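You operate a simulated robot arm through the tools that you are given. There is no shell and no other tool. Be economical: measure what you need, move in short steps, check, and stop when the job is done.

Carry out the task below with a simulated robot arm. There is one attempt and no reset: what you move stays moved.

TASK
Take the orange pad from the vessel bench and leave it in the steel pan with orange handle.
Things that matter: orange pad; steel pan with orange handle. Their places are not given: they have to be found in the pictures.

It is judged by the outcome, as a careful person would: the job done as asked, and still so three seconds after it is handed in. It fails if anything else is knocked over, pushed out of place, dropped, spilled or broken.

THE ROBOT
A 7-joint arm with a two-finger parallel gripper, fixed in place. Base frame: the origin is at the foot of the arm, x ahead of it, y to its left, z up; the work surface is at about z = 0. Lengths are in cm, angles in degrees, forces in N, time in s.
With the tool pointing down near the work surface it reaches from about 22 to 58 cm from the base axis. Its first joint turns from -66.0 to 66.0 degrees. Payload 2.5 kg.
Tool frame: the origin (TCP) lies between the finger pads and is the grasp point; the fingertips stand 2.3 cm ahead of it; z points along the fingers, y is the line along which they close. The gripper opens to 9.4 cm. The fingers are 3.8 cm wide and 1 cm thick; the gripper's body (5.4 by 9.6 cm) begins 3.9 cm behind the TCP.
Orientation is that of the tool frame in the base frame, as a unit quaternion [w, x, y, z]. With the fingers straight down and closing along the base's y, the tool's x points along the base's -x, its y along +y and its z along -z.

THE INTERFACE
- The arm moves only by the tool apply_moves. Its argument "moves" is one flat list of numbers, 6 for each row, row after row: the shift along the tool's x, y, z in cm, then the turn, a rotation vector about the tool's x, y, z in degrees. In form: [dx, dy, dz, wx, wy, wz, dx, dy, dz, wx, wy, wz, ...]. A call has 1 to 12 rows; each row is the pose to reach, as a shift and turn from the pose commanded when the call began, along the tool's axes at that moment. "gripper" is the gripper command, from -1 (shut) to 1 (fully open), values between in proportion, set as the call begins (left out, the last holds). A row lasts 0.2 s, in which the tool goes at most 5 cm and 8.6 degrees; a call with a longer step from one row to the next is refused whole, and so is a gripper value outside its range. A pose out of reach is approached as far as the arm can. The call stops where the force on the tool passes 40 N (or 10 N more than at its start, if that is more) or the arm is blocked; 0.2 s more then pass. The fingers move at their own pace (about 10.8 cm/s each) and stop on an object; they squeeze with about 30 N. The grip force told is the motor's: it shows also when the fingers shut on nothing. Time passes only in rows, and 0.2 s behind the last, so rows that repeat a pose let the fingers close. It gives the time, the measured TCP pose, the force on the tool (base axes), the opening and the grip force at its end, in the units of the frame above (readings bear some noise).
- Cameras (640 x 400 px; columns grow to the right, rows downward): "scene" is fixed at [10.14, -39.88, 54.03]; the picture's right is [0.93, -0.36, 0.00], its down [-0.21, -0.56, -0.80] and it looks along [0.29, 0.75, -0.60] (base axes); focal length 309 px, centre (320, 200). "wrist" rides on the gripper at [-3.9, 0, -4.4] in the tool frame; the picture's right is [0.00, -1.00, 0.00], its down [0.97, 0.00, -0.24] and it looks along [0.24, 0.00, 0.97] (tool axes); focal length 218 px, centre (320, 200).
- capture(camera): a new picture of that camera. No time passes.
- measure_at(camera, pixels): there is no depth. For up to 12 entries [column, row, z] of the newest picture of that camera ("zoom" is the newest enlarged one), the place [x, y] in the base frame at which the ray of that pixel passes the height z, good to about 0.2 cm. No time passes.
- close_up(camera, box): a new picture of the part [left, top, right, bottom] of that camera's present view, enlarged. No time passes.
- finish_job(): hands the job in; it is judged then, once.

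Work in short steps. Measure before you move; look again where a grasp or a placing could have gone wrong, and mend it. You have 60 turns and 20 pictures in all, the two below and enlarged ones among them. Open the gripper and draw the arm clear of the work before you hand the job in, unless the task says otherwise; then end with one line.

The tools are called after "Emit:" by a JSON object that holds its "name" and its "arguments". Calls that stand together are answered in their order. apply_moves: Moves the arm, as the interface text tells. Its arguments: {"type":"object","properties":{"moves":{"type":"array"},"gripper":{"type":"number"}},"required":["moves"]} The other tools are called the same way: capture (camera) takes a picture; measure_at (camera, pixels) gives the place at which the rays of pixels pass given heights; close_up (camera, box) takes an enlarged picture of a part of a camera's view; finish_job () hands the job in.

At the start:

```text
time_s: 0.0
tool_pos: [33.42, 3.68, 30.32]
ee_rot: [0.0, 0.0, 1.0, -0.001]
wrist_force: [0.9, 0.4, -0.4]
width: 9.42
grasp_force: 0.0
```

scene: 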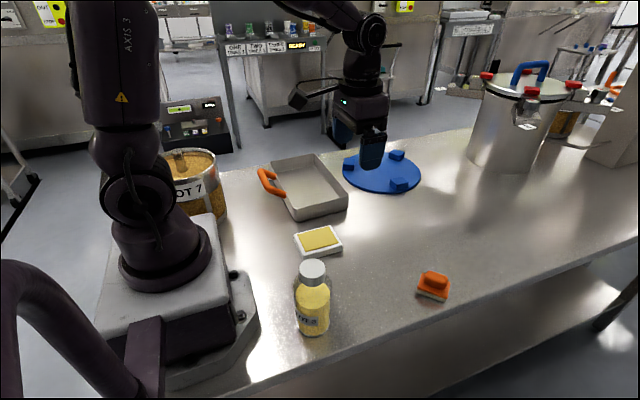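
wrist: 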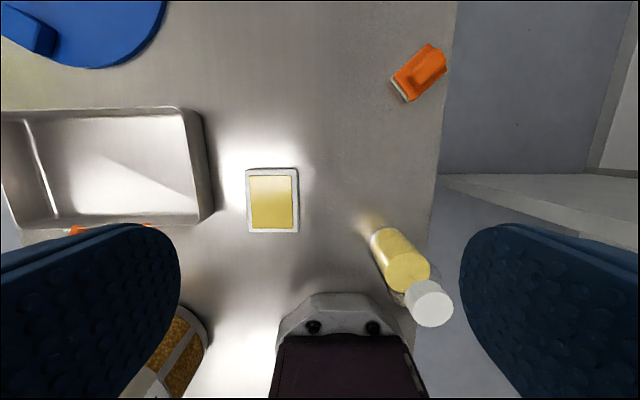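

The orange pad shows at scene (433,285) and wrist (420,72); the pan is at scene (308,188). I'll enlarge both and measure them.

Emit:
{"name": "close_up", "arguments": {"camera": "scene", "box": [393, 255, 473, 305]}}

Emit:
{"name": "close_up", "arguments": {"camera": "wrist", "box": [370, 30, 470, 110]}}

Emit:
{"name": "measure_at", "arguments": {"camera": "scene", "pixels": [[418, 293, 0], [445, 301, 0], [450, 288, 0], [271, 157, 4], [316, 154, 4], [347, 196, 4], [293, 208, 4], [294, 220, 0], [347, 210, 0], [265, 180, 4]]}}

Emit:
{"name": "measure_at", "arguments": {"camera": "wrist", "pixels": [[391, 78, 1], [407, 102, 1], [447, 68, 2], [430, 43, 2], [202, 115, 4], [212, 215, 4], [0, 115, 4], [22, 225, 4]]}}

```text
8.00 times, centred on (433, 280) of scene
```

zoom: 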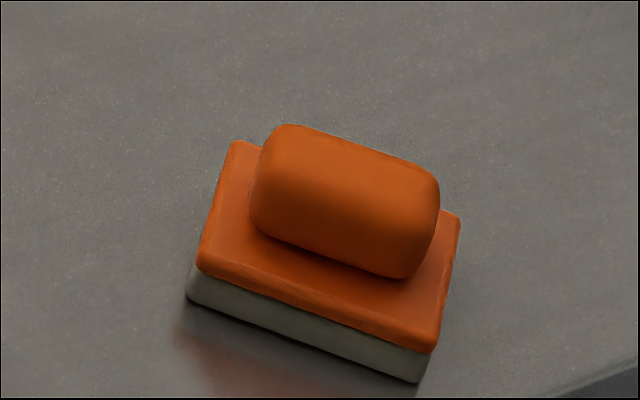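

```text
5.00 times, centred on (420, 70) of wrist
```

zoom: 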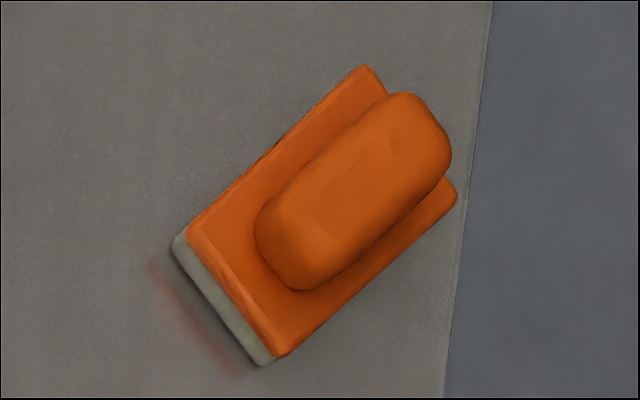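

```text
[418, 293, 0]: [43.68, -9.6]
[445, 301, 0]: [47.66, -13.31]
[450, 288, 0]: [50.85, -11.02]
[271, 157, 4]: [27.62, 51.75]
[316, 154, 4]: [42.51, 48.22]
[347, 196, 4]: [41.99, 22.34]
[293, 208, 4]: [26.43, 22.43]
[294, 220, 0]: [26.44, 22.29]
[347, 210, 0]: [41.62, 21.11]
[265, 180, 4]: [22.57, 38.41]
```

```text
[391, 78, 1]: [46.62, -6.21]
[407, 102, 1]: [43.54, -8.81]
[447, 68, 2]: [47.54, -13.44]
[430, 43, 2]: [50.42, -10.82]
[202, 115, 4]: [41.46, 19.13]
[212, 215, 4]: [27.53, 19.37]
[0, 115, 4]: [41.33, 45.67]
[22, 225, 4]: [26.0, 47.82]
```

The pan's rim height is still ambiguous, so I'll enlarge it.

Emit:
{"name": "close_up", "arguments": {"camera": "scene", "box": [250, 145, 362, 225]}}

Emit:
{"name": "measure_at", "arguments": {"camera": "scene", "pixels": [[424, 270, 4], [447, 278, 4], [443, 290, 4]]}}

```text
5.00 times, centred on (306, 185) of scene
```

zoom: 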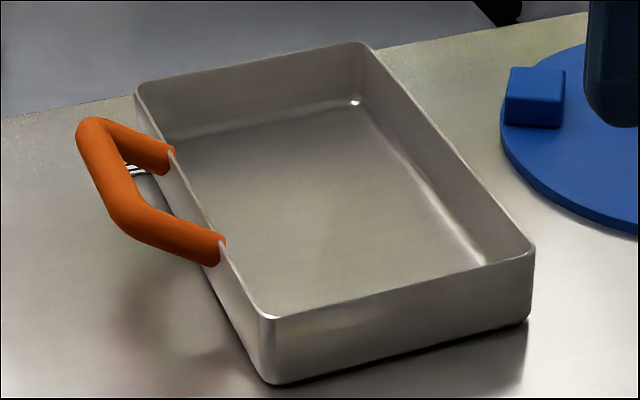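

```text
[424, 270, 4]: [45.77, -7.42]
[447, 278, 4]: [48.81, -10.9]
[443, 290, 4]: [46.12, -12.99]
```

Emit:
{"name": "measure_at", "arguments": {"camera": "zoom", "pixels": [[530, 320, 0], [270, 383, 0], [532, 250, 5], [266, 316, 5], [136, 88, 5], [365, 42, 5], [485, 263, 0.3], [270, 315, 5], [355, 102, 0.3], [165, 135, 0.3], [100, 125, 5], [130, 220, 5]]}}

```text
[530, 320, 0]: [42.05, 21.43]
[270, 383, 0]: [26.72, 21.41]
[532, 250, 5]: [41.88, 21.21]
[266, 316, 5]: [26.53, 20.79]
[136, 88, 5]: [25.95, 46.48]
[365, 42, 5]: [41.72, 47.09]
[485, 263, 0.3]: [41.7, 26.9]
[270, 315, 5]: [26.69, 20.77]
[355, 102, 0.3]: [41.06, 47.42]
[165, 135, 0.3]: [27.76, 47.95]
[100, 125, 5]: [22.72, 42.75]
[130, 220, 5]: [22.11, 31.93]
```

Pan spans x 26.5–42, y 21–47, rim at z≈5. The pad centre is near (47,-10), long axis about (0.66,-0.75). I'll move above it at z≈17 with a yaw of about 49° and look again.

Emit:
{"name": "apply_moves", "arguments": {"moves": [-1.94, -1.96, 1.9, 0, 0, 7, -3.88, -3.92, 3.8, 0, 0, 14, -5.82, -5.88, 5.7, 0, 0, 21, -7.76, -7.84, 7.6, 0, 0, 28, -9.7, -9.8, 9.5, 0, 0, 35, -11.64, -11.76, 11.4, 0, 0, 42, -13.6, -13.7, 13.3, 0, 0, 49, -13.6, -13.7, 13.3, 0, 0, 49], "gripper": 1}}

Emit:
{"name": "capture", "arguments": {"camera": "wrist"}}

```text
time_s: 1.8
tool_pos: [47.3, -10.0, 16.92]
ee_rot: [-0.001, 0.415, 0.91, 0.0]
wrist_force: [-1.0, 0.3, -0.7]
width: 9.39
grasp_force: 0.1
```

```text
14 pictures are left
```

wrist: 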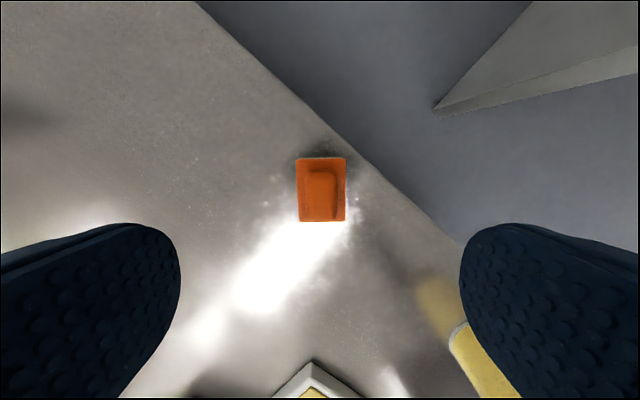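

The pad is well aligned at (321,189). The bottle shows near the right finger at (475,350), so I'll measure the pad corners and the bottle for clearance.

Emit:
{"name": "measure_at", "arguments": {"camera": "wrist", "pixels": [[296, 158, 2], [345, 157, 2], [346, 221, 2], [298, 221, 2], [322, 189, 2], [452, 332, 8], [452, 332, 5], [308, 168, 4], [337, 218, 4], [320, 195, 4]]}}

Emit:
{"name": "measure_at", "arguments": {"camera": "scene", "pixels": [[313, 330, 0], [330, 322, 0], [312, 270, 9]]}}

Emit:
{"name": "close_up", "arguments": {"camera": "wrist", "box": [270, 140, 370, 240]}}

```text
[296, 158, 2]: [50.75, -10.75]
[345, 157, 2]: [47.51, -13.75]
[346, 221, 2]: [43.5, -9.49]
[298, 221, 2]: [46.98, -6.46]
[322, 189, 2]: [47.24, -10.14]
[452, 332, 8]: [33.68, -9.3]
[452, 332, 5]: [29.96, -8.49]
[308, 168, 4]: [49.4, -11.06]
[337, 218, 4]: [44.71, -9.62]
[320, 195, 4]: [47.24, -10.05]
```

```text
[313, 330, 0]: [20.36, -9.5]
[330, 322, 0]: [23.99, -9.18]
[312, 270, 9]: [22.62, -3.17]
```

```text
4.00 times, centred on (320, 190) of wrist
```

zoom: 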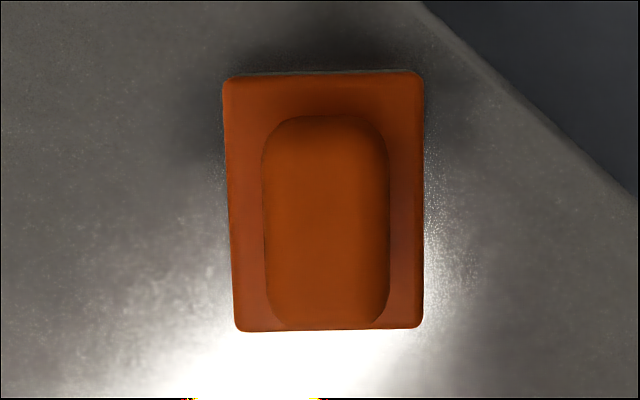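

The bottle is about 20 cm away, and the pad (4.5×5.9 cm, centre (47.2,-10.1)) sits under the TCP. I'll descend to z≈3, then close.

Emit:
{"name": "apply_moves", "arguments": {"moves": [0, 0, 4, 0, 0, 0, 0, 0, 8, 0, 0, 0, 0, 0, 11, 0, 0, 0, 0, 0, 13, 0, 0, 0, 0, 0, 13.9, 0, 0, 0, 0, 0, 13.9, 0, 0, 0]}}

Emit:
{"name": "apply_moves", "arguments": {"moves": [0, 0, 0, 0, 0, 0, 0, 0, 0, 0, 0, 0, 0, 0, 0, 0, 0, 0, 0, 0, 0, 0, 0, 0], "gripper": -1}}

```text
time_s: 3.2
tool_pos: [47.14, -10.27, 2.91]
ee_rot: [0.0, 0.414, 0.91, 0.001]
wrist_force: [-0.2, -0.3, -0.3]
width: 9.37
grasp_force: 0.1
```

```text
time_s: 4.2
tool_pos: [47.07, -10.12, 2.95]
ee_rot: [0.0, 0.414, 0.91, -0.001]
wrist_force: [0.1, 0.0, -0.2]
width: 4.43
grasp_force: 29.6
```

Gripped at 4.43 cm wide with 30 N. I'll lift to z≈15 and check.

Emit:
{"name": "apply_moves", "arguments": {"moves": [0, 0, -2, 0, 0, 0, 0, 0, -5, 0, 0, 0, 0, 0, -9, 0, 0, 0, 0, 0, -13, 0, 0, 0, 0, 0, -13, 0, 0, 0]}}

Emit:
{"name": "capture", "arguments": {"camera": "wrist"}}

```text
time_s: 5.4
tool_pos: [46.92, -10.02, 15.92]
ee_rot: [0.0, 0.415, 0.91, 0.0]
wrist_force: [-0.4, 0.4, -1.1]
width: 4.44
grasp_force: 29.8
```

```text
12 pictures are left
```

wrist: 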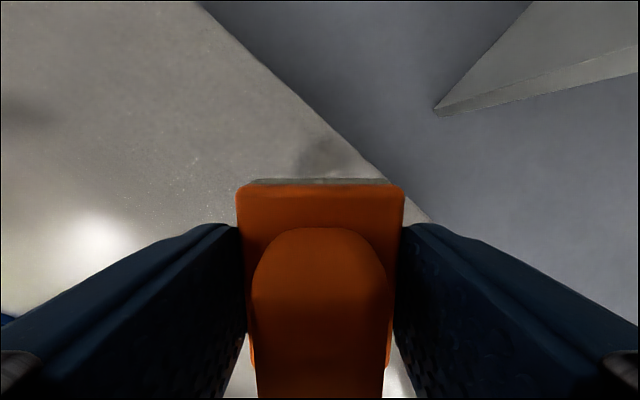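

The pad is held squarely. I'll carry it at z≈16 to above the pan at about (35,32), turning the yaw back by 49°.

Emit:
{"name": "apply_moves", "arguments": {"moves": [3.6, 1.68, 0, 0, 0, -4.45, 7.2, 3.36, 0, 0, 0, -8.9, 10.8, 5.04, 0, 0, 0, -13.35, 14.4, 6.72, 0, 0, 0, -17.8, 18.0, 8.4, 0, 0, 0, -22.3, 21.6, 10.08, 0, 0, 0, -26.7, 25.2, 11.76, 0, 0, 0, -31.2, 28.8, 13.44, 0, 0, 0, -35.6, 32.4, 15.12, 0, 0, 0, -40.1, 36.0, 16.8, 0, 0, 0, -44.5, 39.58, 18.49, 0, 0, 0, -49, 39.58, 18.49, 0, 0, 0, -49]}}

Emit:
{"name": "capture", "arguments": {"camera": "scene"}}

Emit:
{"name": "capture", "arguments": {"camera": "wrist"}}

```text
time_s: 8.0
tool_pos: [35.01, 32.05, 15.97]
ee_rot: [0.001, 0.0, 1.0, 0.001]
wrist_force: [0.0, 0.6, -1.1]
width: 4.44
grasp_force: 29.9
```

```text
11 pictures are left
```

scene: 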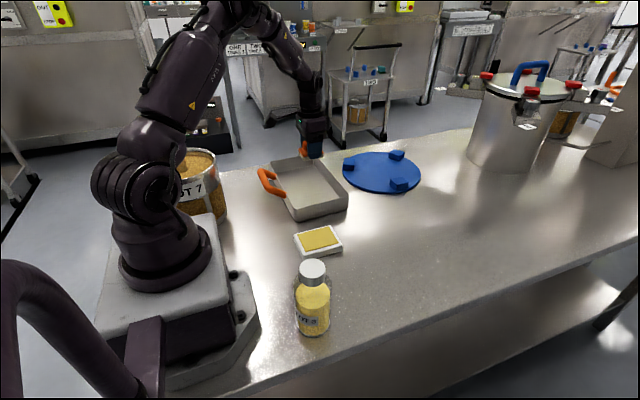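

```text
10 pictures are left
```

wrist: 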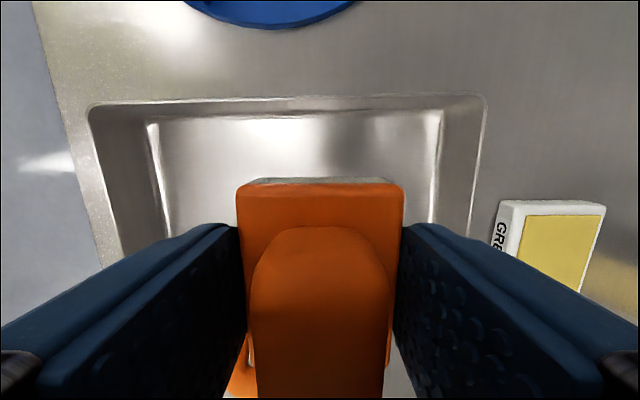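

Emit:
{"name": "measure_at", "arguments": {"camera": "wrist", "pixels": [[90, 110, 5], [486, 98, 5], [158, 120, 0.3], [440, 110, 0.3]]}}

```text
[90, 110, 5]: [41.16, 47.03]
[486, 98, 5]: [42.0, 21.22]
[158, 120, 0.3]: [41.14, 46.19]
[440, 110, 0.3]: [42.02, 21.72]
```

The pan interior is y 21.5–46.5, x 27–41.5, and the tool is well inside it. I'll lower to just above the pan floor (floor ≈0.3, so contact at TCP ≈3.25).

Emit:
{"name": "apply_moves", "arguments": {"moves": [0, 0, 4, 0, 0, 0, 0, 0, 8, 0, 0, 0, 0, 0, 10.5, 0, 0, 0, 0, 0, 11.7, 0, 0, 0, 0, 0, 12.3, 0, 0, 0, 0, 0, 12.5, 0, 0, 0, 0, 0, 12.5, 0, 0, 0]}}

Emit:
{"name": "capture", "arguments": {"camera": "scene"}}

```text
time_s: 9.6
tool_pos: [35.06, 32.01, 3.31]
ee_rot: [0.0, 0.0, 1.0, 0.0]
wrist_force: [0.1, -0.7, -0.2]
width: 4.44
grasp_force: 30.0
```

```text
9 pictures are left
```

scene: 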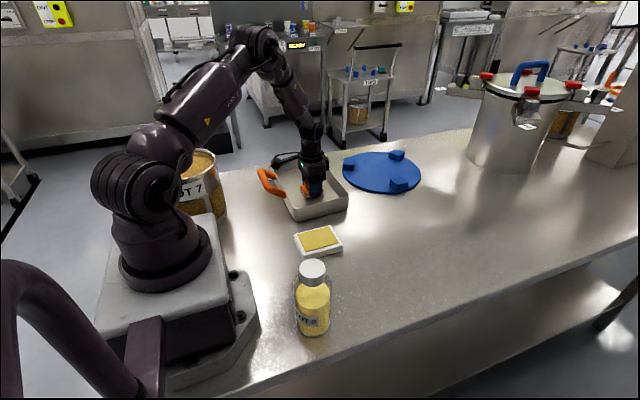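

The pad is inside the pan, nearly on the floor. I'll ease down another 0.2 cm and release.

Emit:
{"name": "apply_moves", "arguments": {"moves": [0, 0, 0.15, 0, 0, 0, 0, 0, 0.15, 0, 0, 0]}}

Emit:
{"name": "apply_moves", "arguments": {"moves": [0, 0, 0, 0, 0, 0, 0, 0, 0, 0, 0, 0, 0, 0, 0, 0, 0, 0], "gripper": 1}}

Emit:
{"name": "apply_moves", "arguments": {"moves": [0, 0, -2, 0, 0, 0, 0, 0, -5, 0, 0, 0, 0, 0, -9, 0, 0, 0, 0, 0, -13, 0, 0, 0, 0, 0, -17, 0, 0, 0, 0, 0, -20, 0, 0, 0, 0, 0, -20, 0, 0, 0]}}

Emit:
{"name": "capture", "arguments": {"camera": "wrist"}}

Emit:
{"name": "capture", "arguments": {"camera": "scene"}}

```text
time_s: 10.2
tool_pos: [35.03, 31.95, 3.44]
ee_rot: [0.001, -0.001, 1.0, 0.001]
wrist_force: [-3.5, -2.6, 17.6]
width: 4.45
grasp_force: 30.6
```

```text
time_s: 11.0
tool_pos: [35.08, 31.85, 3.34]
ee_rot: [0.0, 0.0, 1.0, -0.001]
wrist_force: [-1.0, -0.1, 0.5]
width: 9.41
grasp_force: 0.0
```

```text
time_s: 12.6
tool_pos: [35.13, 31.74, 23.44]
ee_rot: [0.001, 0.0, 1.0, 0.0]
wrist_force: [0.9, -0.9, 0.2]
width: 9.38
grasp_force: 0.1
```

```text
8 pictures are left
```

wrist: 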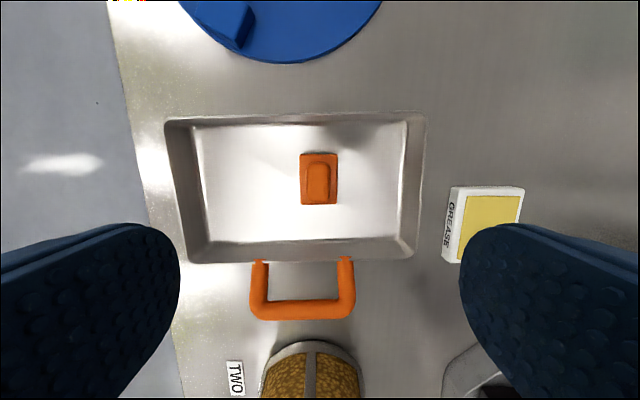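

```text
7 pictures are left
```

scene: 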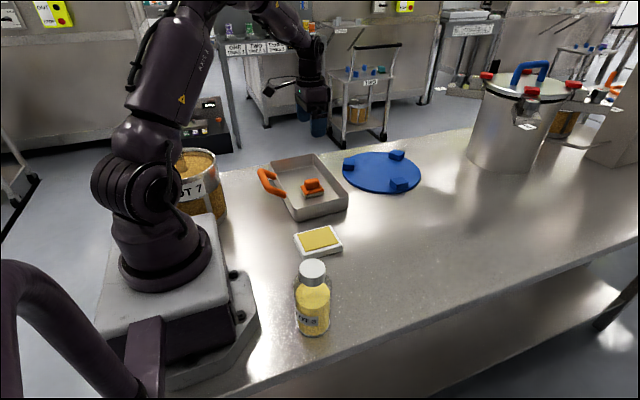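

The pad lies flat on the pan floor, nothing else has moved, and the arm is clear with the gripper open. I'm handing in the job.

Emit:
{"name": "finish_job", "arguments": {}}

```text
The job is handed in.
```

The orange pad is lying flat in the steel pan with the orange handle; the arm is clear, the gripper is open, and nothing else was disturbed.
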